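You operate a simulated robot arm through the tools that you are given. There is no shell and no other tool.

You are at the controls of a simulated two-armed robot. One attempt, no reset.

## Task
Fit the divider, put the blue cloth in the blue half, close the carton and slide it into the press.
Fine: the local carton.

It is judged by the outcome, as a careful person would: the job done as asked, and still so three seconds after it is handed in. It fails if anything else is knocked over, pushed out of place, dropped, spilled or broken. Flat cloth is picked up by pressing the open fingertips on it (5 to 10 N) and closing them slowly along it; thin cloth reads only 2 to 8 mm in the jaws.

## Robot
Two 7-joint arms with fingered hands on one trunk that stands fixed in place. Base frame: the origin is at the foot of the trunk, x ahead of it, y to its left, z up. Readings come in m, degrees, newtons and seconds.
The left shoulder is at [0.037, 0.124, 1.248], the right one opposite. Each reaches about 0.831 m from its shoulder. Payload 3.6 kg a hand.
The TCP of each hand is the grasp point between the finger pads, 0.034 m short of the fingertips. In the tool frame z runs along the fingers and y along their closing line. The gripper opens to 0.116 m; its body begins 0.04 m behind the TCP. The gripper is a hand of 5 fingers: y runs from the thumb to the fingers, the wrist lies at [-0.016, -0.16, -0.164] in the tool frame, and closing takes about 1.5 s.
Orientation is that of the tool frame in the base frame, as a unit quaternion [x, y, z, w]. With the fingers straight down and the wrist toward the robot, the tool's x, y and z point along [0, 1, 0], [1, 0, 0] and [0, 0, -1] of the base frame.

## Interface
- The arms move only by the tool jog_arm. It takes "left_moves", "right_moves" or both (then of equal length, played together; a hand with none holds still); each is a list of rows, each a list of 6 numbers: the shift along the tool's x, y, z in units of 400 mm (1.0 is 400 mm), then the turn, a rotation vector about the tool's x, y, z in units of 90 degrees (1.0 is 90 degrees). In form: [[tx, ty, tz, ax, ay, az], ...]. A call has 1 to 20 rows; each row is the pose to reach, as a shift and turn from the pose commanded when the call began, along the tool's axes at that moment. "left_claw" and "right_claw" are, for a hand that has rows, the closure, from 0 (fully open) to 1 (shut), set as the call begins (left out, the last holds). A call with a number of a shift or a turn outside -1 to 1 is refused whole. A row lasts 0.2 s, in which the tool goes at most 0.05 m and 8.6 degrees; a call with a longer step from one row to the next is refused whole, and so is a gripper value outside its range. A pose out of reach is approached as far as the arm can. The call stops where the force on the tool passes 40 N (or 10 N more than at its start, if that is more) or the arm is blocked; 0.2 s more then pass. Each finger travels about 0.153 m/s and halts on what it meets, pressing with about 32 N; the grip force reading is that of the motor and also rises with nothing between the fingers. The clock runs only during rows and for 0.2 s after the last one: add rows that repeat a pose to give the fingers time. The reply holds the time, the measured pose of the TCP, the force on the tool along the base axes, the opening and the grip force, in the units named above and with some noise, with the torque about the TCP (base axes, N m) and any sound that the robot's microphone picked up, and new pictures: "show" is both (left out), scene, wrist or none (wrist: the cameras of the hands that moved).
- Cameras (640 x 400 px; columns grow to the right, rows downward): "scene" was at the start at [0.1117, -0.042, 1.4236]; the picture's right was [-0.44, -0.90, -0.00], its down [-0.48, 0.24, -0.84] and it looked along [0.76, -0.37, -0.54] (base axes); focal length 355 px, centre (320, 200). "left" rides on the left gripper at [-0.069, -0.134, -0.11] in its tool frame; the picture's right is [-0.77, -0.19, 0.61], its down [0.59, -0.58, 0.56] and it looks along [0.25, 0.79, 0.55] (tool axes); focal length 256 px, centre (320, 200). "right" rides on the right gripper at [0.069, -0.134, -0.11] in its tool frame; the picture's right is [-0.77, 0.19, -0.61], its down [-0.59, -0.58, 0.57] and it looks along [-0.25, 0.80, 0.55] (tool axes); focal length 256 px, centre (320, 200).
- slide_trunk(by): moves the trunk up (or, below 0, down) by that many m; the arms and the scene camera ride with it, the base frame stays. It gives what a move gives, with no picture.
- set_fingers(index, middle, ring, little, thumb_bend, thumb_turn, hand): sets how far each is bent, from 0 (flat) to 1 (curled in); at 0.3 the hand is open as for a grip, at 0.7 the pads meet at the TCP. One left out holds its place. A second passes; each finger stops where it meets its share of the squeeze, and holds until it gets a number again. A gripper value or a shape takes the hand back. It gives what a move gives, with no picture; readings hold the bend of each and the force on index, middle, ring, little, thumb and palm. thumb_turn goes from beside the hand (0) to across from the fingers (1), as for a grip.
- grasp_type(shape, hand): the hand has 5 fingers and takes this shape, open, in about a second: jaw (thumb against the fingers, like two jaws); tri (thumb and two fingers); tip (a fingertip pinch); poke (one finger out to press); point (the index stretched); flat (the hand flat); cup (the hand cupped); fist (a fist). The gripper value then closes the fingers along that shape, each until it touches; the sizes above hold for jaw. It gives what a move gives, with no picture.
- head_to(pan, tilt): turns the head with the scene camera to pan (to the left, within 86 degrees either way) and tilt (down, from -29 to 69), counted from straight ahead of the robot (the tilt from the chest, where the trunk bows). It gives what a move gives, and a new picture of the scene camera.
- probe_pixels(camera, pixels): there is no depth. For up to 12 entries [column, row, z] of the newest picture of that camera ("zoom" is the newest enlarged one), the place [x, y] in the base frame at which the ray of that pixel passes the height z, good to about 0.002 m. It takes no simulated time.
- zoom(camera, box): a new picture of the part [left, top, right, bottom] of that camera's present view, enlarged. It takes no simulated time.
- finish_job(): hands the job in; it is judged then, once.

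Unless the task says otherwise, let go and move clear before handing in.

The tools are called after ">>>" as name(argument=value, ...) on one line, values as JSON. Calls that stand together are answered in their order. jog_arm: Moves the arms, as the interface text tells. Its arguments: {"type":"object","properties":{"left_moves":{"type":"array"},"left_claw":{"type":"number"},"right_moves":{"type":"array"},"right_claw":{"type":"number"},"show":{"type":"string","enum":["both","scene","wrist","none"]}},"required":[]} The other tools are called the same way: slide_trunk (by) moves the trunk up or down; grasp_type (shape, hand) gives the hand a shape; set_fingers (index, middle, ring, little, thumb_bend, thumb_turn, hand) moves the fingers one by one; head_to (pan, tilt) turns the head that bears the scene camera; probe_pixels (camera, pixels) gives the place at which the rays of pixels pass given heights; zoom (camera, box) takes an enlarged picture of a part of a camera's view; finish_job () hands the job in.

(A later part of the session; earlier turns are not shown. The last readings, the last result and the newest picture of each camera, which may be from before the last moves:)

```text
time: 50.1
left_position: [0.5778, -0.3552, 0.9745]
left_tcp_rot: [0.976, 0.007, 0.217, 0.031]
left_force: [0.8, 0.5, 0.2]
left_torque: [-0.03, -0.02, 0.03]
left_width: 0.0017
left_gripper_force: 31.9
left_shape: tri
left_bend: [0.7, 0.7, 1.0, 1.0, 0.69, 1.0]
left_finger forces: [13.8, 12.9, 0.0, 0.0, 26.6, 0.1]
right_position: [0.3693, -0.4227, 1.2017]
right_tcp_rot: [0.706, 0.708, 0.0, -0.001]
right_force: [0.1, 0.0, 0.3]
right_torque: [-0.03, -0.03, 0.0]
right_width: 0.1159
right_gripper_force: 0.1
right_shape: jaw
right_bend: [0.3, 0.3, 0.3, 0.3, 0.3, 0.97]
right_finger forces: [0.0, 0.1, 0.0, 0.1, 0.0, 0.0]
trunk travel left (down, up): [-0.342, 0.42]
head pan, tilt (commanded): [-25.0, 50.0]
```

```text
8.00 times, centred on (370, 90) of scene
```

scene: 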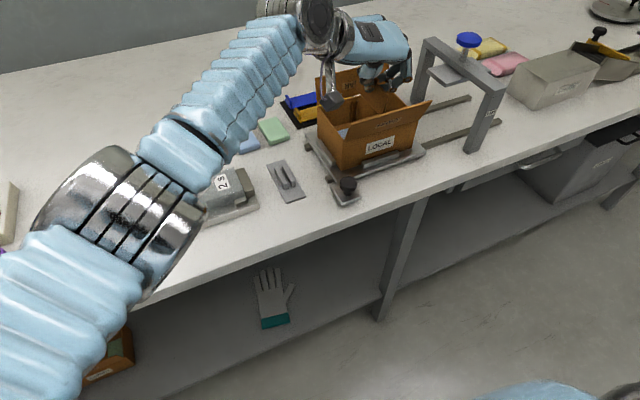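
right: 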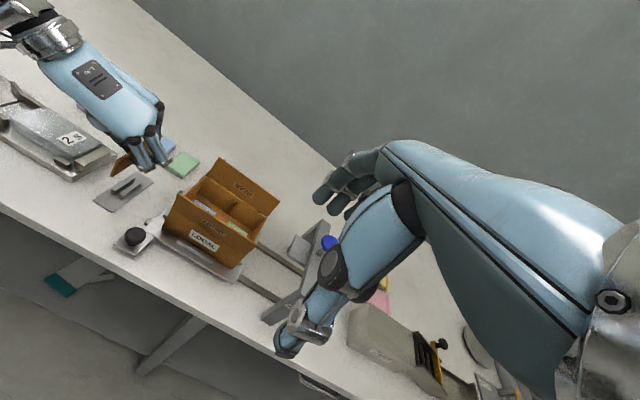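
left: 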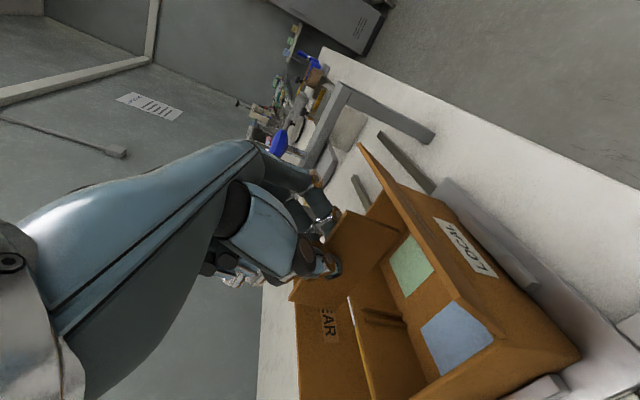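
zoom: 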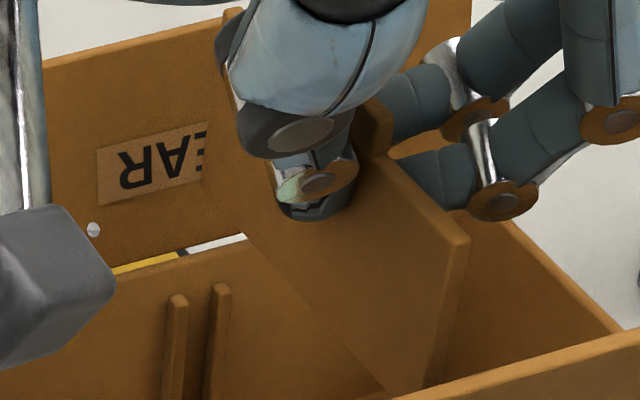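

The right camera sees the panel edge-on over the slot. I'll probe its top edge and zoom the left camera on the far-bottom corner and rear rim.

>>> probe_pixels(camera="right", pixels=[[227.8, 209.6, 0.955], [227.8, 209.6, 0.9615], [227.8, 209.6, 0.968], [238.5, 195.5, 0.9615], [217.5, 221.5, 0.915], [236.7, 203.3, 0.886], [231.7, 200.2, 0.886]])

>>> probe_pixels(camera="scene", pixels=[[388.1, 95, 0.955], [388.1, 95, 0.9615], [388.1, 95, 0.968]])

>>> zoom(camera="left", box=[300, 260, 380, 330])

>>> zoom(camera="scene", box=[345, 75, 385, 105])

```text
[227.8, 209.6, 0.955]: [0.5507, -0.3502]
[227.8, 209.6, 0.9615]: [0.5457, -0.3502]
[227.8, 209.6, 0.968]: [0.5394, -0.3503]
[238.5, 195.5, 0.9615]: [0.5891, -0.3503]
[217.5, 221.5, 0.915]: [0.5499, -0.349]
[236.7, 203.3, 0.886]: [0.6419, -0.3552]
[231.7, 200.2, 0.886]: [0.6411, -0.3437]
```

```text
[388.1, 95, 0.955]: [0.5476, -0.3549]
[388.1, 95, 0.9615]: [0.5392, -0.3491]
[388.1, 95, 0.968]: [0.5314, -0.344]
```

```text
5.71 times, centred on (340, 295) of left
```

zoom: 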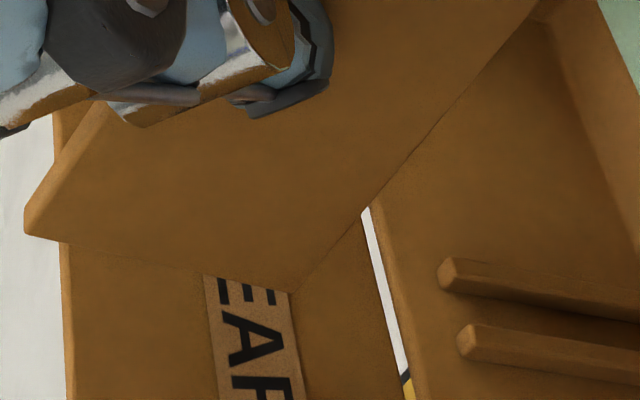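

```text
13.33 times, centred on (365, 90) of scene
```

zoom: 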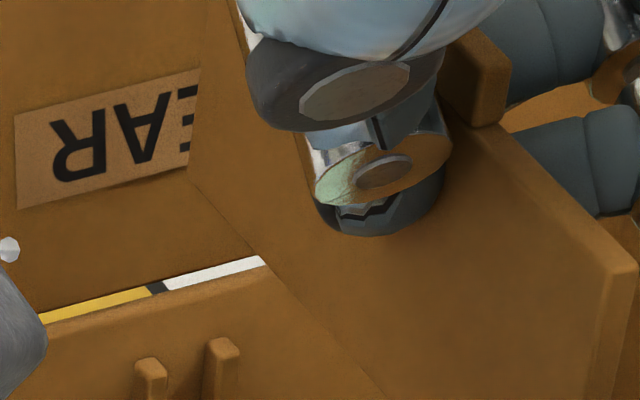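

>>> probe_pixels(camera="left", pixels=[[335.3, 310.8, 0.91], [335.3, 310.8, 0.915], [335.3, 310.8, 0.92], [364.1, 296.4, 0.886], [367.4, 308, 0.886]])

>>> probe_pixels(camera="scene", pixels=[[355, 87.9, 0.91], [355, 87.9, 0.915], [355, 87.9, 0.92], [361, 95, 0.895], [352, 97, 0.895], [357.8, 101.2, 0.886], [352.5, 102.6, 0.886]])

```text
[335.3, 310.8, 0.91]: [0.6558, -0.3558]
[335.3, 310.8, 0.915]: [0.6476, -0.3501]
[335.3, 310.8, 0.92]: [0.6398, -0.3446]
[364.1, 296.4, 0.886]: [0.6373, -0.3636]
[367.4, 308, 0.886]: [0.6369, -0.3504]
```

```text
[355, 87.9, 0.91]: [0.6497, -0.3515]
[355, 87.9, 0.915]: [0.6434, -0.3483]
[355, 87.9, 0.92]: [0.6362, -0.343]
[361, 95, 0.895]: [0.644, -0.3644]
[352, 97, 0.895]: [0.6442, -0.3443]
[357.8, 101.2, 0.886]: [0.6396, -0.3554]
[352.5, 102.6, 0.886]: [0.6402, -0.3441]
```

>>> probe_pixels(camera="scene", pixels=[[369.9, 104.25, 0.9], [369.9, 104.25, 0.91], [369.9, 104.25, 0.92], [378.5, 84.2, 0.95], [378.5, 84.2, 0.96], [378.5, 84.2, 0.97], [384.7, 91, 0.96], [384.7, 91, 0.97]])

>>> zoom(camera="scene", box=[360, 75, 400, 115])

```text
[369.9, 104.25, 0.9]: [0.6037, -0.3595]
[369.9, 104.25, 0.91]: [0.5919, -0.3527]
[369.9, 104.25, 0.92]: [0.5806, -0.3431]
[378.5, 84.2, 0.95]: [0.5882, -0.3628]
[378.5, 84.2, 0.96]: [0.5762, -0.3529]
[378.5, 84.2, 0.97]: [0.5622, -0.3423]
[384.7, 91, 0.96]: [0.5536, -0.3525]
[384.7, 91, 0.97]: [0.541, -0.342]
```

```text
10.00 times, centred on (380, 95) of scene
```

zoom: 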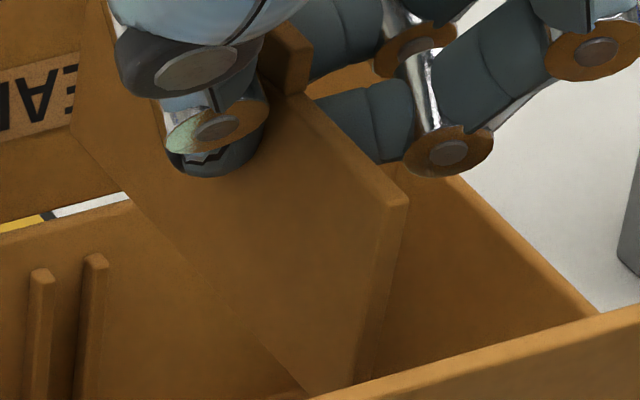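

>>> probe_pixels(camera="scene", pixels=[[383, 113.8, 0.905], [383, 113.8, 0.9135], [383, 113.8, 0.92], [388.3, 95.2, 0.958], [343.8, 142, 0.89], [343.8, 142, 0.885]])

>>> probe_pixels(camera="right", pixels=[[217.5, 221.5, 0.905], [217.5, 221.5, 0.9135], [216.5, 222.5, 0.9135]])

```text
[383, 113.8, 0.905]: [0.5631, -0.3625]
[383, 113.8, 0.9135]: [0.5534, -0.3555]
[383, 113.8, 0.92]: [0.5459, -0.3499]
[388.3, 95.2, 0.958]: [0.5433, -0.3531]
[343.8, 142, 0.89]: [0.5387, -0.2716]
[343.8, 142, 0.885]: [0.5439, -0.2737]
```

```text
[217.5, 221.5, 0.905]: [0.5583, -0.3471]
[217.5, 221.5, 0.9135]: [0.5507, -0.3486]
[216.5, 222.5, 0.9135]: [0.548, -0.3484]
```

Pixel noise leaves ~3 mm uncertainty in x, so I'll lower until the panel's bottom is just above rim height, where I can compare its corner directly against the rear rim.

>>> jog_arm(left_moves=[[-0.0077, -0.0012, 0.0164, 0, 0, 0], [-0.0153, -0.0023, 0.0328, 0, 0, 0], [-0.0153, -0.0023, 0.0328, 0, 0, 0]])

>>> zoom(camera="left", box=[300, 260, 380, 330])

>>> zoom(camera="scene", box=[345, 75, 385, 105])

>>> zoom(camera="right", box=[205, 180, 255, 230])

```text
time: 50.9
left_position: [0.5781, -0.3546, 0.9608]
left_tcp_rot: [0.976, 0.008, 0.218, 0.031]
left_force: [-0.4, -0.3, 0.3]
left_torque: [0.0, 0.02, -0.01]
left_width: 0.0018
left_gripper_force: 31.8
left_shape: tri
left_bend: [0.7, 0.7, 1.0, 1.0, 0.69, 1.0]
left_finger forces: [13.7, 12.9, 0.1, 0.0, 26.6, 0.1]
right_position: [0.3697, -0.4229, 1.2023]
right_tcp_rot: [0.707, 0.707, 0.0, 0.0]
right_force: [-0.4, -0.6, 0.4]
right_torque: [0.03, 0.01, 0.03]
right_width: 0.1156
right_gripper_force: 0.0
right_shape: jaw
right_bend: [0.3, 0.3, 0.3, 0.3, 0.3, 0.97]
right_finger forces: [0.1, 0.1, 0.0, 0.1, 0.0, 0.0]
trunk travel left (down, up): [-0.342, 0.42]
head pan, tilt (commanded): [-25.0, 50.0]
```

scene: 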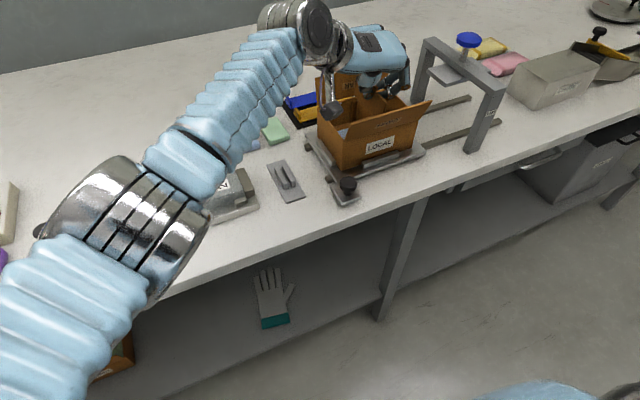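
left: 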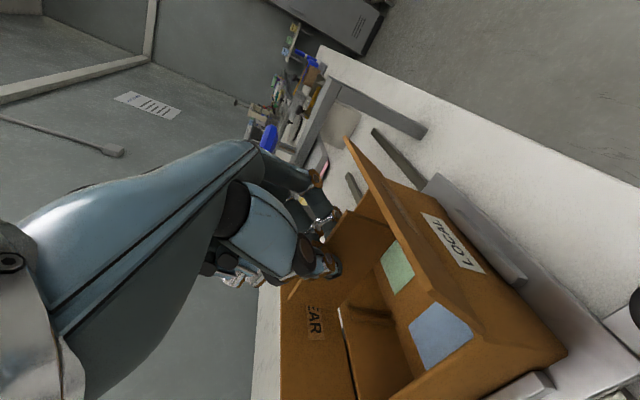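

```text
5.71 times, centred on (340, 295) of left
```

zoom: 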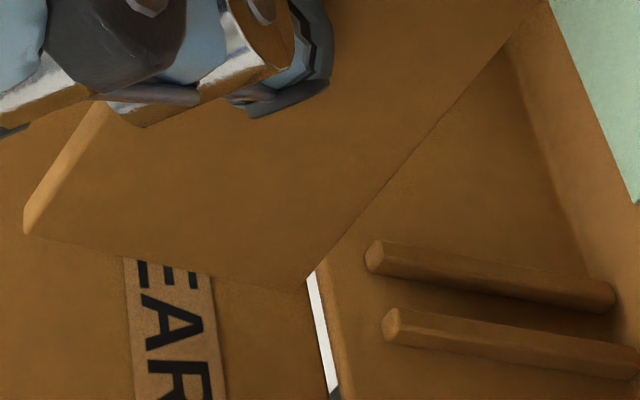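

```text
13.33 times, centred on (365, 90) of scene
```

zoom: 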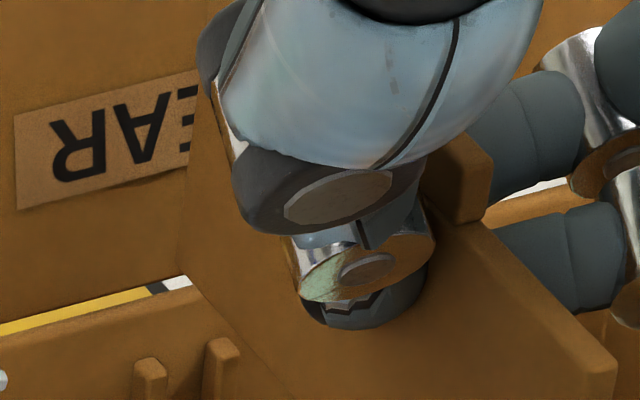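

```text
8.00 times, centred on (230, 205) of right
```

zoom: 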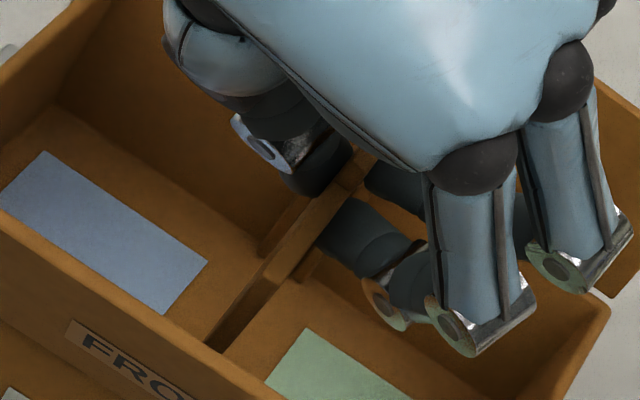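

The far-bottom corner seems to overlap the rear wall by a millimetre or two. I'll shift 3 mm toward the robot and lower 6 mm, watching for contact.

>>> jog_arm(left_moves=[[-0.0068, 0, -0.0032, 0, 0, 0], [-0.0068, 0, -0.0032, 0, 0, 0], [-0.01, -0.0005, 0.0036, 0, 0, 0], [-0.0131, -0.001, 0.0104, 0, 0, 0], [-0.0131, -0.001, 0.0104, 0, 0, 0]], show="none")

>>> zoom(camera="left", box=[300, 260, 380, 330])

>>> zoom(camera="scene", box=[345, 75, 385, 105])

```text
time: 52.1
left_position: [0.576, -0.3553, 0.9547]
left_tcp_rot: [0.976, 0.007, 0.217, 0.03]
left_force: [1.1, -0.8, 0.3]
left_torque: [-0.03, 0.0, 0.0]
left_width: 0.0019
left_gripper_force: 32.4
left_shape: tri
left_bend: [0.7, 0.7, 1.0, 1.0, 0.69, 1.0]
left_finger forces: [13.7, 12.8, 0.0, 0.0, 26.6, 0.0]
right_position: [0.3693, -0.4224, 1.2027]
right_tcp_rot: [0.707, 0.707, 0.0, 0.0]
right_force: [-0.8, 0.8, 0.4]
right_torque: [-0.02, 0.0, -0.02]
right_width: 0.1157
right_gripper_force: 0.1
right_shape: jaw
right_bend: [0.3, 0.3, 0.3, 0.3, 0.3, 0.97]
right_finger forces: [0.0, 0.0, 0.1, 0.0, 0.1, 0.0]
trunk travel left (down, up): [-0.342, 0.42]
head pan, tilt (commanded): [-25.0, 50.0]
```

```text
5.71 times, centred on (340, 295) of left
```

zoom: 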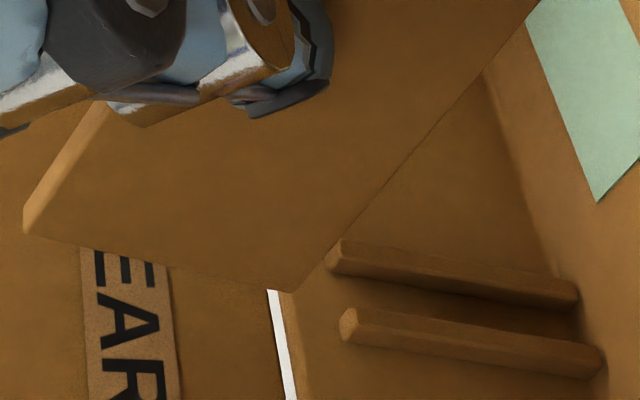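

```text
13.33 times, centred on (365, 90) of scene
```

zoom: 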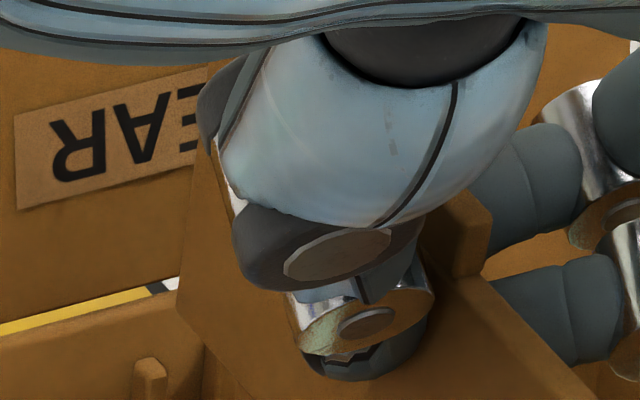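

No contact yet, with the bottom at rim level. The corner is right at the inner edge, so I'll shift 1.5 mm more toward the robot and lower 5 mm.

>>> jog_arm(left_moves=[[-0.0034, 0, -0.0016, 0, 0, 0], [-0.0034, 0, -0.0016, 0, 0, 0], [-0.0061, -0.0004, 0.0041, 0, 0, 0], [-0.0087, -0.0008, 0.0097, 0, 0, 0], [-0.0087, -0.0008, 0.0097, 0, 0, 0]], show="none")

>>> zoom(camera="left", box=[300, 260, 380, 330])

>>> zoom(camera="scene", box=[345, 75, 385, 105])

```text
time: 53.3
left_position: [0.5723, -0.354, 0.9497]
left_tcp_rot: [0.976, 0.006, 0.217, 0.03]
left_force: [0.7, 0.3, 1.1]
left_torque: [-0.03, -0.02, 0.02]
left_width: 0.002
left_gripper_force: 31.9
left_shape: tri
left_bend: [0.7, 0.7, 1.0, 1.0, 0.69, 1.0]
left_finger forces: [13.7, 13.0, 0.0, 0.0, 26.7, 0.1]
right_position: [0.3684, -0.4229, 1.2012]
right_tcp_rot: [0.706, 0.708, 0.0, 0.0]
right_force: [0.4, 0.3, 0.1]
right_torque: [-0.03, -0.04, 0.04]
right_width: 0.1158
right_gripper_force: 0.1
right_shape: jaw
right_bend: [0.3, 0.3, 0.3, 0.3, 0.3, 0.97]
right_finger forces: [0.0, 0.0, 0.0, 0.0, 0.0, 0.0]
trunk travel left (down, up): [-0.342, 0.42]
head pan, tilt (commanded): [-25.0, 50.0]
```

```text
5.71 times, centred on (340, 295) of left
```

zoom: 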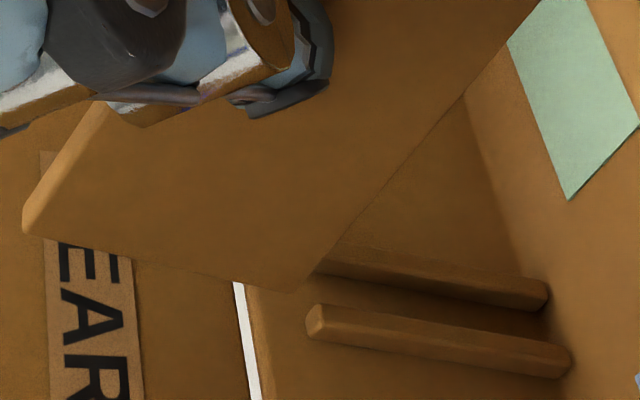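

```text
13.33 times, centred on (365, 90) of scene
```

zoom: 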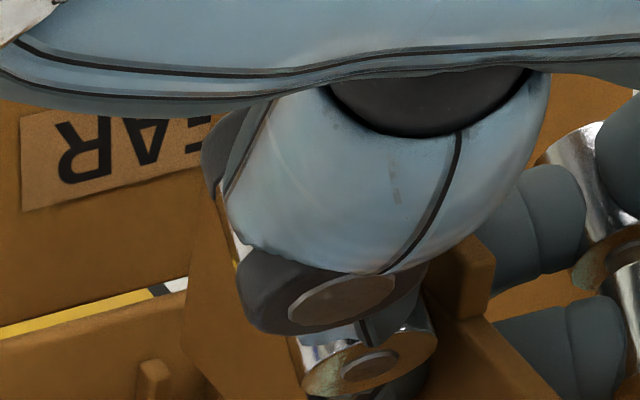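

The corner is now inside the rim with no contact. I'll continue down 8 mm, past the post tops.

>>> jog_arm(left_moves=[[-0.0042, -0.0006, 0.0091, 0, 0, 0], [-0.0085, -0.0013, 0.0181, 0, 0, 0], [-0.0085, -0.0013, 0.0181, 0, 0, 0]], show="none")

>>> zoom(camera="left", box=[300, 260, 380, 330])

>>> zoom(camera="scene", box=[330, 65, 410, 125])

>>> zoom(camera="right", box=[205, 180, 255, 230])

```text
time: 54.1
left_position: [0.5741, -0.3522, 0.9425]
left_tcp_rot: [0.975, 0.007, 0.218, 0.031]
left_force: [1.8, -0.3, 3.9]
left_torque: [-0.01, -0.2, -0.02]
left_width: 0.0018
left_gripper_force: 32.0
left_shape: tri
left_bend: [0.7, 0.7, 1.0, 1.0, 0.69, 1.0]
left_finger forces: [13.8, 13.9, 0.0, 0.0, 27.5, 0.0]
right_position: [0.3702, -0.4228, 1.203]
right_tcp_rot: [0.707, 0.707, -0.001, -0.001]
right_force: [0.8, -0.5, -0.9]
right_torque: [0.01, 0.01, 0.0]
right_width: 0.1158
right_gripper_force: 0.0
right_shape: jaw
right_bend: [0.3, 0.3, 0.3, 0.3, 0.3, 0.97]
right_finger forces: [0.0, 0.1, 0.0, 0.0, 0.0, 0.0]
trunk travel left (down, up): [-0.342, 0.42]
head pan, tilt (commanded): [-25.0, 50.0]
```

```text
5.71 times, centred on (340, 295) of left
```

zoom: 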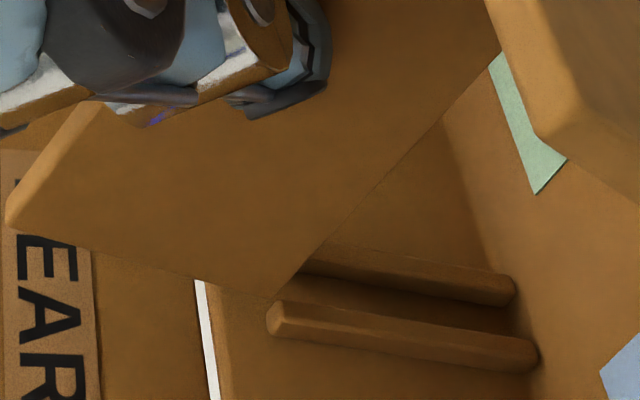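

```text
6.67 times, centred on (370, 95) of scene
```

zoom: 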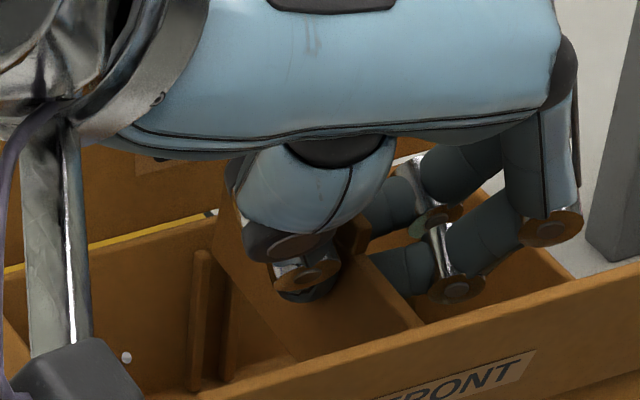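

```text
8.00 times, centred on (230, 205) of right
```

zoom: 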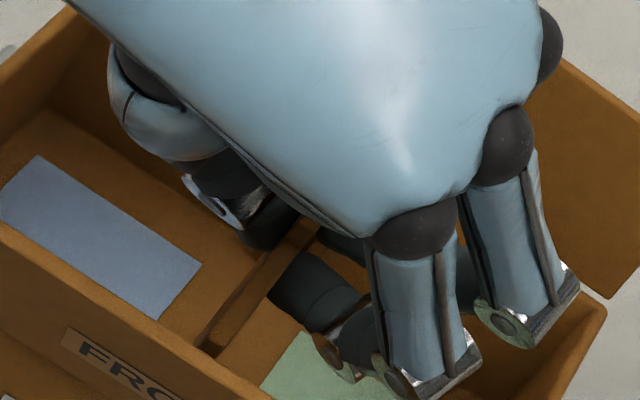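

A light contact (4 N) at the far end, and in the left zoom its corner (280,297) is right at the tip of the +y post. I'll raise 3 mm, shift 2 mm toward −y and lower again.

>>> jog_arm(left_moves=[[0.0032, 0.0005, -0.0068, 0, 0, 0], [0.0032, 0.0055, -0.0065, 0, 0, 0], [0.0032, 0.0055, -0.0065, 0, 0, 0], [0, 0.005, 0.0003, 0, 0, 0], [-0.0032, 0.0045, 0.0071, 0, 0, 0], [-0.0032, 0.0045, 0.0071, 0, 0, 0]], show="none")

>>> zoom(camera="left", box=[300, 260, 380, 330])

```text
time: 55.5
left_position: [0.5747, -0.3568, 0.9382]
left_tcp_rot: [0.976, 0.006, 0.217, 0.031]
left_force: [0.4, 0.5, 1.6]
left_torque: [0.04, -0.02, 0.02]
left_width: 0.0017
left_gripper_force: 31.9
left_shape: tri
left_bend: [0.7, 0.7, 1.0, 1.0, 0.69, 1.0]
left_finger forces: [14.0, 13.1, 0.0, 0.1, 27.1, 0.1]
right_position: [0.3687, -0.4224, 1.2015]
right_tcp_rot: [0.707, 0.707, 0.0, 0.0]
right_force: [-0.8, -0.2, 0.2]
right_torque: [0.01, 0.02, 0.05]
right_width: 0.1158
right_gripper_force: 0.1
right_shape: jaw
right_bend: [0.3, 0.3, 0.3, 0.3, 0.3, 0.97]
right_finger forces: [0.1, 0.1, 0.1, 0.0, 0.0, 0.0]
trunk travel left (down, up): [-0.342, 0.42]
head pan, tilt (commanded): [-25.0, 50.0]
```

```text
5.71 times, centred on (340, 295) of left
```

zoom: 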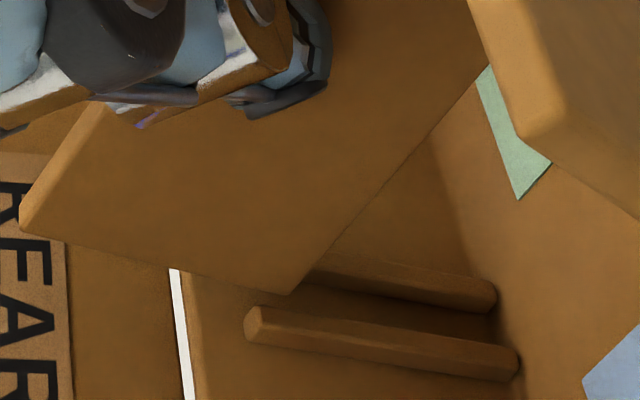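

It passed into the rear slot (bottom ~8 mm below the post tops, no real force). Continuing down 10 mm.

>>> jog_arm(left_moves=[[-0.0042, -0.0006, 0.0091, 0, 0, 0], [-0.0085, -0.0013, 0.0181, 0, 0, 0], [-0.0106, -0.0016, 0.0226, 0, 0, 0], [-0.0106, -0.0016, 0.0226, 0, 0, 0]], show="none")

>>> zoom(camera="left", box=[290, 240, 390, 330])

>>> zoom(camera="scene", box=[310, 55, 440, 165])

```text
time: 56.5
left_position: [0.5744, -0.3553, 0.929]
left_tcp_rot: [0.976, 0.007, 0.217, 0.03]
left_force: [0.0, -0.4, 0.7]
left_torque: [-0.01, -0.02, 0.01]
left_width: 0.0016
left_gripper_force: 32.0
left_shape: tri
left_bend: [0.7, 0.7, 1.0, 1.0, 0.69, 1.0]
left_finger forces: [13.7, 13.0, 0.1, 0.0, 27.1, 0.0]
right_position: [0.3688, -0.423, 1.2024]
right_tcp_rot: [0.706, 0.708, 0.0, 0.0]
right_force: [0.0, -0.4, -0.2]
right_torque: [0.0, -0.02, -0.01]
right_width: 0.1158
right_gripper_force: 0.1
right_shape: jaw
right_bend: [0.3, 0.3, 0.3, 0.3, 0.3, 0.97]
right_finger forces: [0.0, 0.0, 0.0, 0.0, 0.0, 0.0]
trunk travel left (down, up): [-0.342, 0.42]
head pan, tilt (commanded): [-25.0, 50.0]
```

```text
4.44 times, centred on (340, 285) of left
```

zoom: 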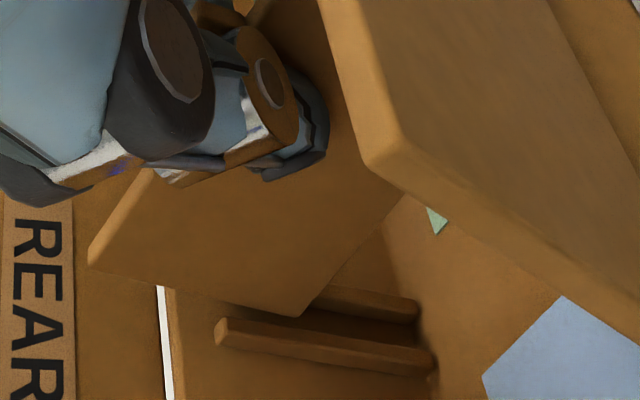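

```text
3.64 times, centred on (375, 110) of scene
```

zoom: 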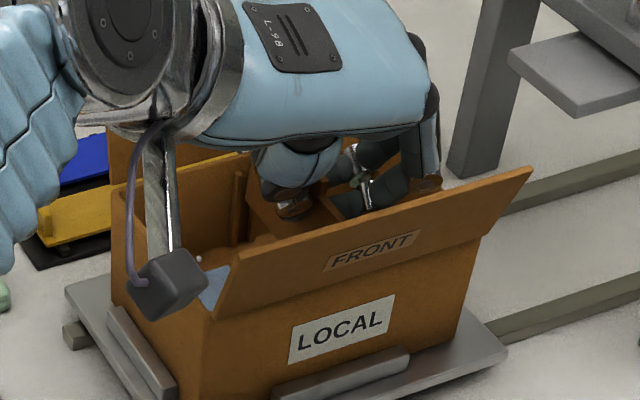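

Still free, bottom ~17 mm into the slot. Continuing another 20 mm.

>>> jog_arm(left_moves=[[-0.0053, -0.0008, 0.0113, 0, 0, 0], [-0.0106, -0.0016, 0.0226, 0, 0, 0], [-0.0159, -0.0024, 0.0339, 0, 0, 0], [-0.0212, -0.0032, 0.0453, 0, 0, 0], [-0.0212, -0.0032, 0.0453, 0, 0, 0]], show="none")

>>> zoom(camera="left", box=[290, 220, 390, 330])

>>> zoom(camera="scene", box=[310, 55, 440, 165])

>>> zoom(camera="right", box=[170, 160, 290, 250])

```text
time: 57.7
left_position: [0.5738, -0.3566, 0.9084]
left_tcp_rot: [0.976, 0.007, 0.217, 0.031]
left_force: [0.9, 0.6, 1.0]
left_torque: [0.01, -0.06, 0.0]
left_width: 0.0018
left_gripper_force: 31.8
left_shape: tri
left_bend: [0.7, 0.7, 1.0, 1.0, 0.69, 1.0]
left_finger forces: [13.8, 13.0, 0.0, 0.1, 27.2, 0.0]
right_position: [0.3689, -0.4222, 1.2013]
right_tcp_rot: [0.706, 0.708, 0.001, 0.0]
right_force: [0.6, 0.5, 0.3]
right_torque: [-0.01, 0.04, 0.0]
right_width: 0.1158
right_gripper_force: 0.1
right_shape: jaw
right_bend: [0.3, 0.3, 0.3, 0.3, 0.3, 0.97]
right_finger forces: [0.0, 0.0, 0.1, 0.1, 0.0, 0.0]
trunk travel left (down, up): [-0.342, 0.42]
head pan, tilt (commanded): [-25.0, 50.0]
```

```text
3.64 times, centred on (340, 275) of left
```

zoom: 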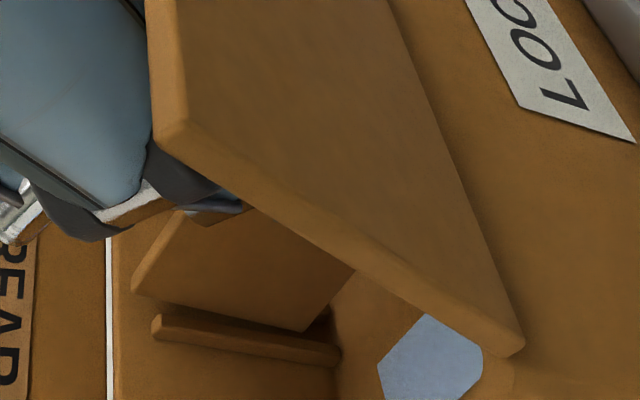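

```text
3.64 times, centred on (375, 110) of scene
```

zoom: 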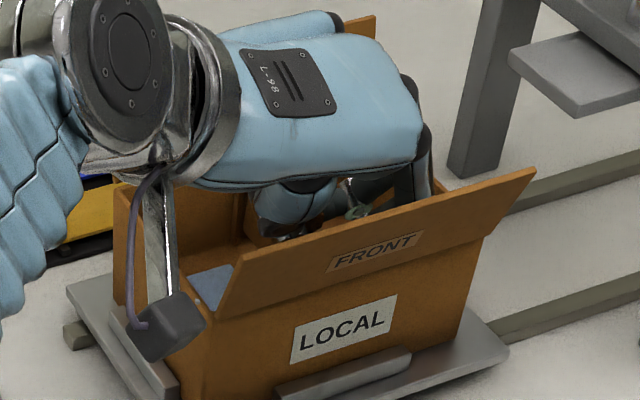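

```text
4.44 times, centred on (230, 205) of right
```

zoom: 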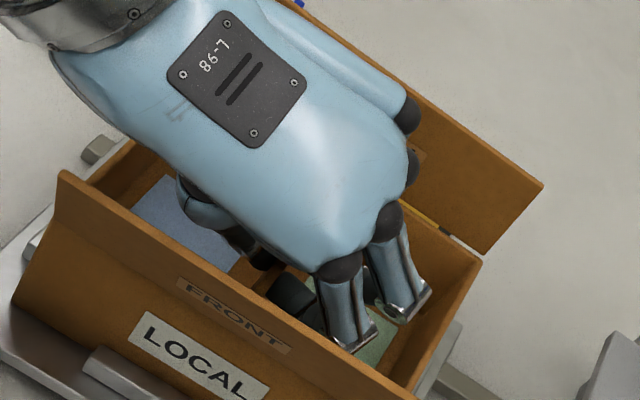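

Going well: bottom ≈0.848, no force. Continuing 13 mm more, then fine steps to the floor.

>>> jog_arm(left_moves=[[-0.0053, -0.0008, 0.0113, 0, 0, 0], [-0.0106, -0.0016, 0.0226, 0, 0, 0], [-0.0138, -0.0021, 0.0294, 0, 0, 0], [-0.0138, -0.0021, 0.0294, 0, 0, 0]], show="none")

>>> zoom(camera="left", box=[290, 220, 390, 330])

>>> zoom(camera="right", box=[170, 160, 290, 250])

```text
time: 58.7
left_position: [0.574, -0.3568, 0.8961]
left_tcp_rot: [0.975, 0.007, 0.218, 0.031]
left_force: [6.2, -0.6, 4.8]
left_torque: [-0.01, -0.18, -0.04]
left_width: 0.0019
left_gripper_force: 31.8
left_shape: tri
left_bend: [0.7, 0.7, 1.0, 1.0, 0.69, 1.0]
left_finger forces: [14.7, 13.4, 0.1, 0.1, 27.6, 0.1]
right_position: [0.3701, -0.4238, 1.2023]
right_tcp_rot: [0.707, 0.708, 0.001, 0.001]
right_force: [-0.1, 1.4, 0.1]
right_torque: [0.02, -0.01, 0.01]
right_width: 0.1158
right_gripper_force: 0.1
right_shape: jaw
right_bend: [0.3, 0.3, 0.3, 0.3, 0.3, 0.97]
right_finger forces: [0.1, 0.1, 0.0, 0.1, 0.0, 0.0]
trunk travel left (down, up): [-0.342, 0.42]
head pan, tilt (commanded): [-25.0, 50.0]
```

```text
3.64 times, centred on (340, 275) of left
```

zoom: 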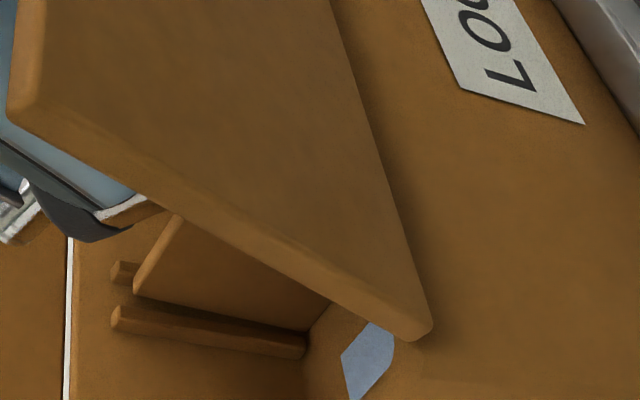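

```text
4.44 times, centred on (230, 205) of right
```

zoom: 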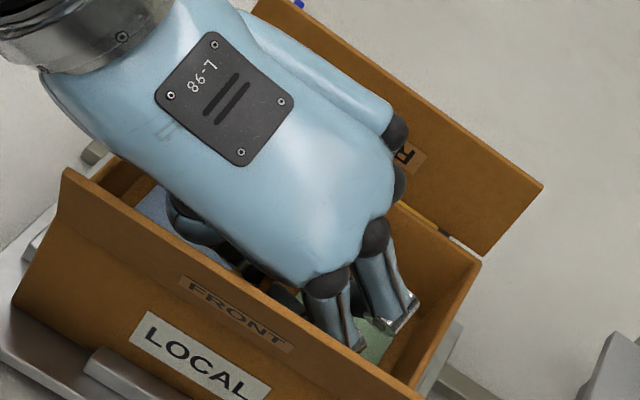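

The 6 N push toward +x with that torque matches the near-bottom corner rubbing the front wall. I'll shift 1.5 mm forward to relieve it and recheck.

>>> jog_arm(left_moves=[[0.0034, 0, 0.0016, 0, 0, 0], [0.0034, 0, 0.0016, 0, 0, 0]], show="none")

```text
time: 59.3
left_position: [0.5741, -0.3552, 0.8975]
left_tcp_rot: [0.976, 0.008, 0.218, 0.031]
left_force: [3.3, 1.2, 6.7]
left_torque: [0.01, -0.12, 0.02]
left_width: 0.002
left_gripper_force: 32.7
left_shape: tri
left_bend: [0.7, 0.7, 1.0, 1.0, 0.69, 1.0]
left_finger forces: [14.8, 13.1, 0.1, 0.0, 28.8, 0.0]
right_position: [0.3691, -0.422, 1.2023]
right_tcp_rot: [0.707, 0.707, 0.0, 0.0]
right_force: [-0.4, -0.4, 0.6]
right_torque: [0.0, 0.02, 0.0]
right_width: 0.116
right_gripper_force: 0.1
right_shape: jaw
right_bend: [0.3, 0.3, 0.3, 0.3, 0.3, 0.97]
right_finger forces: [0.0, 0.0, 0.0, 0.0, 0.0, 0.0]
trunk travel left (down, up): [-0.342, 0.42]
head pan, tilt (commanded): [-25.0, 50.0]
```

The near corner appears to be on the floor with the far end a few mm high, as expected from a slight pitch. I'll release gently (small opening so the fingers don't hit the right wall) and let it settle in the slots.

>>> jog_arm(left_moves=[[0, 0, 0, 0, 0, 0], [0, 0, 0, 0, 0, 0], [0, 0, 0, 0, 0, 0]], left_claw=0.92, show="none")

>>> zoom(camera="left", box=[290, 220, 390, 330])

>>> zoom(camera="scene", box=[310, 55, 440, 165])

```text
time: 60.1
left_position: [0.575, -0.3569, 0.8961]
left_tcp_rot: [0.976, 0.006, 0.216, 0.03]
left_force: [-1.2, -0.6, -0.1]
left_torque: [0.0, 0.0, 0.01]
left_width: 0.0092
left_gripper_force: 0.0
left_shape: tri
left_bend: [0.7, 0.66, 0.98, 0.98, 0.7, 1.0]
left_finger forces: [0.1, 0.0, 0.0, 0.0, 0.1, 0.0]
right_position: [0.3687, -0.4232, 1.2028]
right_tcp_rot: [0.708, 0.707, 0.0, -0.001]
right_force: [0.1, 0.0, 0.5]
right_torque: [0.02, 0.02, 0.0]
right_width: 0.116
right_gripper_force: 0.1
right_shape: jaw
right_bend: [0.3, 0.3, 0.3, 0.3, 0.3, 0.97]
right_finger forces: [0.1, 0.1, 0.0, 0.0, 0.0, 0.1]
trunk travel left (down, up): [-0.342, 0.42]
head pan, tilt (commanded): [-25.0, 50.0]
```

```text
3.64 times, centred on (340, 275) of left
```

zoom: 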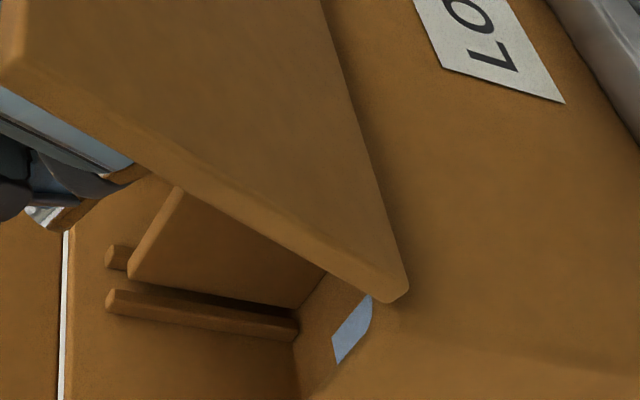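

```text
3.64 times, centred on (375, 110) of scene
```

zoom: 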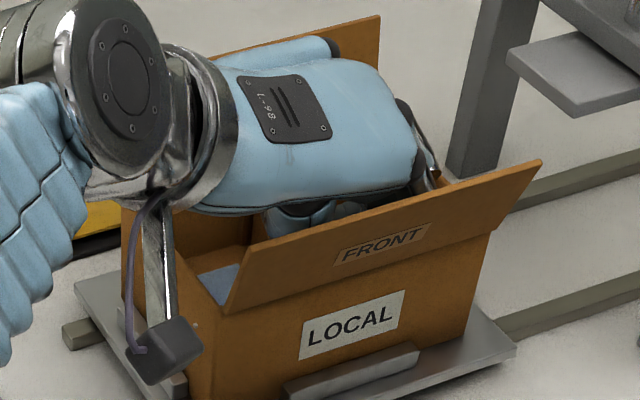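

Released (forces zero), though the index hasn't opened yet and the sled seems to have shifted a few mm along its rails. I'll open slightly more and check before lifting.

>>> jog_arm(left_moves=[[0, 0, 0, 0, 0, 0], [0, 0, 0, 0, 0, 0], [0, 0, 0, 0, 0, 0]], left_claw=0.88)

>>> zoom(camera="right", box=[170, 160, 290, 250])

>>> zoom(camera="left", box=[260, 200, 400, 330])

```text
time: 60.9
left_position: [0.5746, -0.3554, 0.8969]
left_tcp_rot: [0.976, 0.007, 0.217, 0.031]
left_force: [0.9, -0.6, 0.4]
left_torque: [0.06, -0.02, 0.0]
left_width: 0.0135
left_gripper_force: 0.0
left_shape: tri
left_bend: [0.65, 0.64, 0.98, 0.98, 0.7, 1.0]
left_finger forces: [0.0, 0.1, 0.0, 0.0, 0.1, 0.0]
right_position: [0.3702, -0.4224, 1.2018]
right_tcp_rot: [0.707, 0.707, 0.0, 0.0]
right_force: [0.5, 0.3, 0.6]
right_torque: [0.01, 0.03, 0.02]
right_width: 0.1161
right_gripper_force: 0.1
right_shape: jaw
right_bend: [0.3, 0.3, 0.3, 0.3, 0.3, 0.97]
right_finger forces: [0.1, 0.0, 0.0, 0.1, 0.1, 0.0]
trunk travel left (down, up): [-0.342, 0.42]
head pan, tilt (commanded): [-25.0, 50.0]
```

scene: 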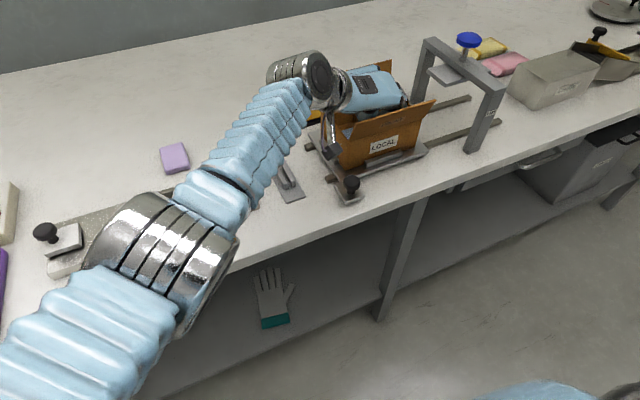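
left: 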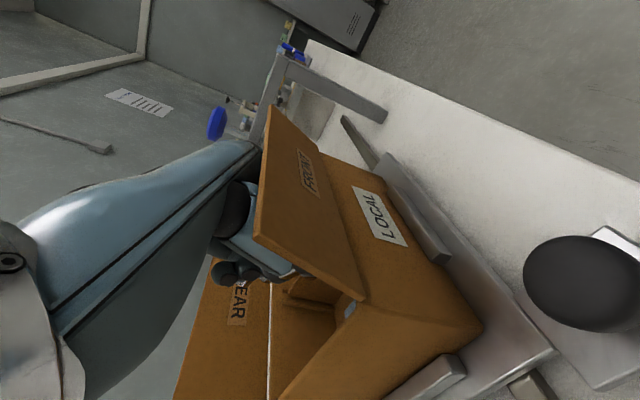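

```text
4.44 times, centred on (230, 205) of right
```

zoom: 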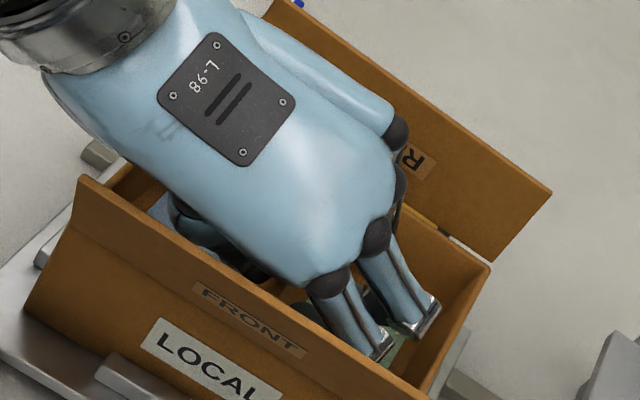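

```text
3.08 times, centred on (330, 265) of left
```

zoom: 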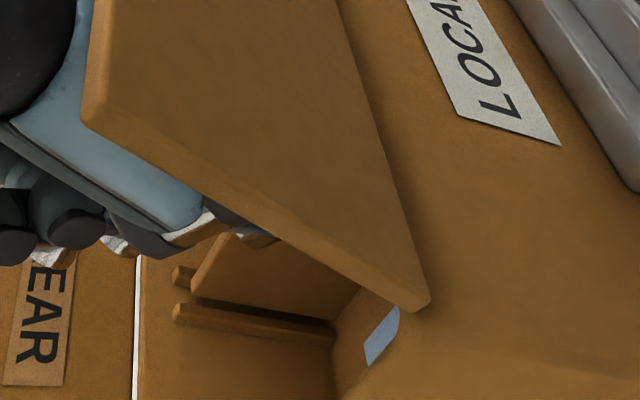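

The sled slid ~5 mm along its rails but the divider is in its slots. I'll lift the hand straight up in two stages and watch that the divider stays.

>>> jog_arm(left_moves=[[0.0053, 0.0008, -0.0113, 0, 0, 0], [0.0106, 0.0016, -0.0226, 0, 0, 0], [0.0212, 0.0032, -0.0453, 0, 0, 0], [0.0318, 0.0048, -0.0679, 0, 0, 0], [0.0318, 0.0048, -0.0679, 0, 0, 0]], show="none")

>>> zoom(camera="scene", box=[310, 55, 440, 165])

>>> zoom(camera="left", box=[280, 200, 420, 330])

>>> zoom(camera="right", box=[170, 160, 290, 250])

```text
time: 62.1
left_position: [0.5751, -0.3568, 0.9269]
left_tcp_rot: [0.976, 0.007, 0.217, 0.031]
left_force: [-0.6, 0.2, -0.1]
left_torque: [0.0, -0.01, -0.01]
left_width: 0.0139
left_gripper_force: 0.2
left_shape: tri
left_bend: [0.65, 0.64, 0.98, 0.98, 0.7, 1.0]
left_finger forces: [0.0, 0.1, 0.0, 0.1, 0.0, 0.1]
right_position: [0.3688, -0.4233, 1.2019]
right_tcp_rot: [0.707, 0.707, 0.001, -0.001]
right_force: [0.2, 0.6, 0.2]
right_torque: [-0.02, 0.0, 0.0]
right_width: 0.1161
right_gripper_force: 0.1
right_shape: jaw
right_bend: [0.3, 0.3, 0.3, 0.3, 0.3, 0.97]
right_finger forces: [0.0, 0.1, 0.0, 0.0, 0.1, 0.1]
trunk travel left (down, up): [-0.342, 0.42]
head pan, tilt (commanded): [-25.0, 50.0]
```

```text
3.64 times, centred on (375, 110) of scene
```

zoom: 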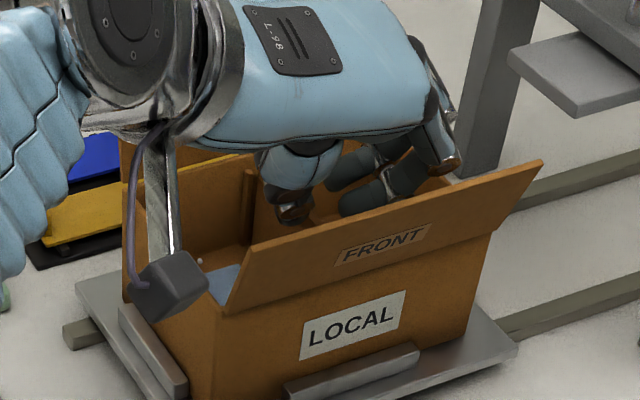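

```text
3.08 times, centred on (350, 265) of left
```

zoom: 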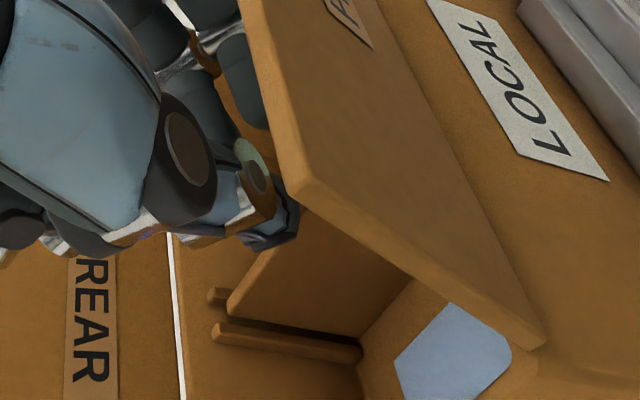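

```text
4.44 times, centred on (230, 205) of right
```

zoom: 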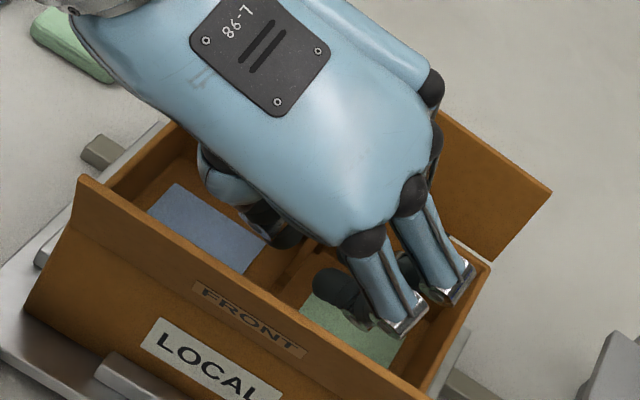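

The divider stays in the carton. I'll raise the hand clear and move it back left.

>>> jog_arm(left_moves=[[0.0265, 0.004, -0.0566, 0, 0, 0], [0.053, 0.0079, -0.1132, 0, 0, 0], [0.0741, 0.0111, -0.1584, 0, 0, 0], [0.0741, -0.09, -0.1584, 0, 0, 0], [0.0741, -0.19, -0.1584, 0, 0, 0], [0.0741, -0.29, -0.1584, 0, 0, 0], [0.0741, -0.39, -0.1584, 0, 0, 0], [0.0741, -0.49, -0.1584, 0, 0, 0], [0.0741, -0.59, -0.1584, 0, 0, 0], [0.0741, -0.59, -0.1584, 0, 0, 0]])

>>> zoom(camera="scene", box=[290, 60, 450, 190])

>>> zoom(camera="right", box=[170, 160, 290, 250])

```text
time: 64.3
left_position: [0.574, -0.1159, 0.9817]
left_tcp_rot: [0.976, 0.006, 0.217, 0.031]
left_force: [0.5, 0.4, 0.9]
left_torque: [-0.01, -0.02, 0.02]
left_width: 0.0136
left_gripper_force: 0.0
left_shape: tri
left_bend: [0.65, 0.64, 0.98, 0.98, 0.7, 1.0]
left_finger forces: [0.0, 0.0, 0.1, 0.0, 0.1, 0.0]
right_position: [0.3689, -0.4231, 1.2017]
right_tcp_rot: [0.707, 0.707, 0.001, -0.001]
right_force: [0.1, 0.5, -0.6]
right_torque: [0.0, -0.02, 0.02]
right_width: 0.1162
right_gripper_force: 0.0
right_shape: jaw
right_bend: [0.3, 0.3, 0.3, 0.3, 0.3, 0.97]
right_finger forces: [0.1, 0.0, 0.1, 0.1, 0.0, 0.0]
trunk travel left (down, up): [-0.342, 0.42]
head pan, tilt (commanded): [-25.0, 50.0]
```

scene: 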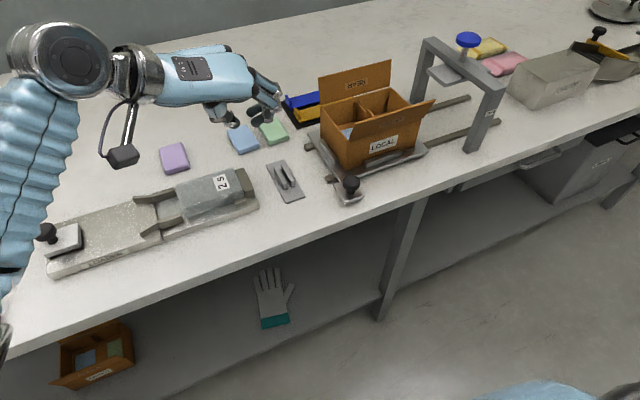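
left: 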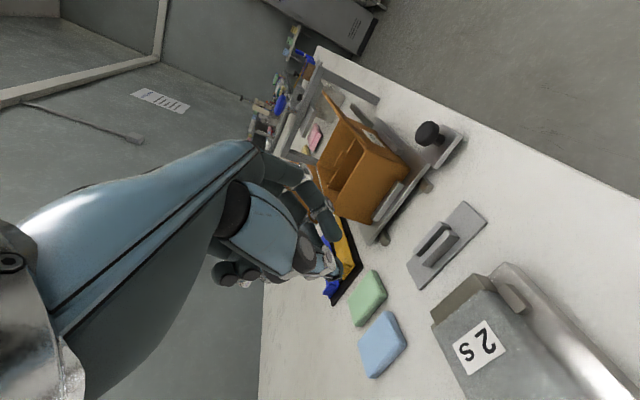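

```text
3.08 times, centred on (370, 125) of scene
```

zoom: 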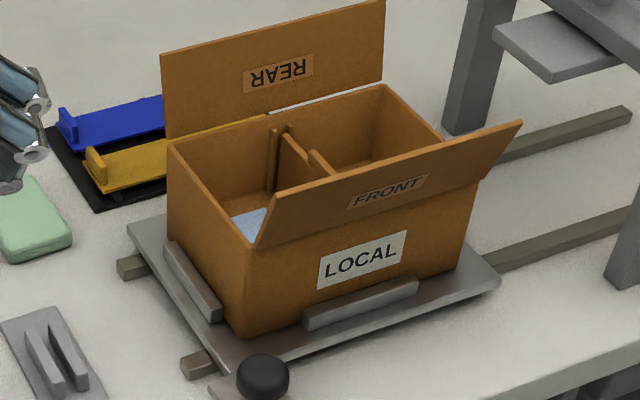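

```text
4.44 times, centred on (230, 205) of right
```

zoom: 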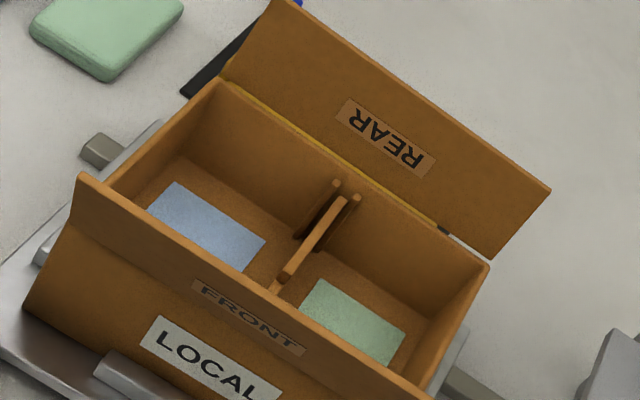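

The divider is in the slots between the blue and green halves. I'll check its seating height by probing the far-top corner and zooming in.

>>> zoom(camera="scene", box=[335, 85, 395, 130])

>>> zoom(camera="right", box=[210, 190, 260, 230])

```text
8.89 times, centred on (365, 108) of scene
```

zoom: 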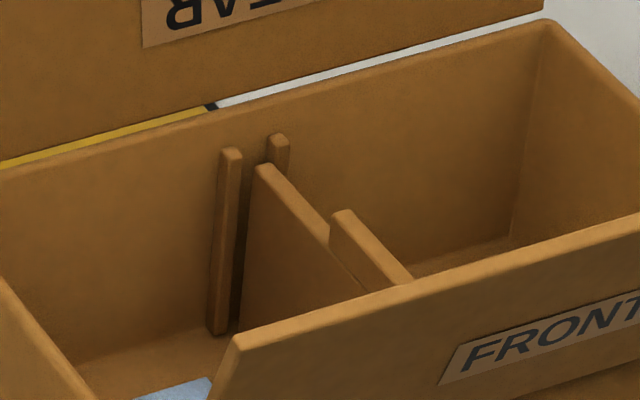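

```text
10.00 times, centred on (235, 210) of right
```

zoom: 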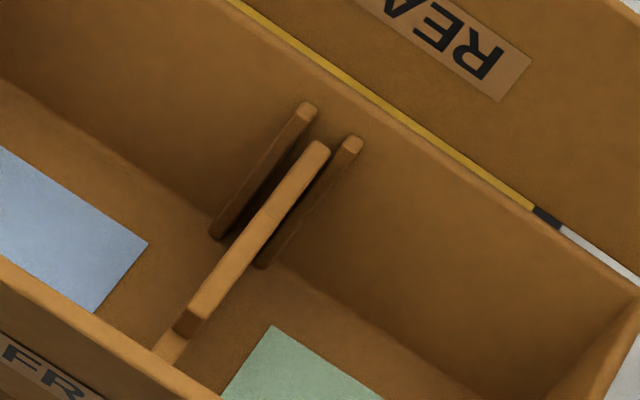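

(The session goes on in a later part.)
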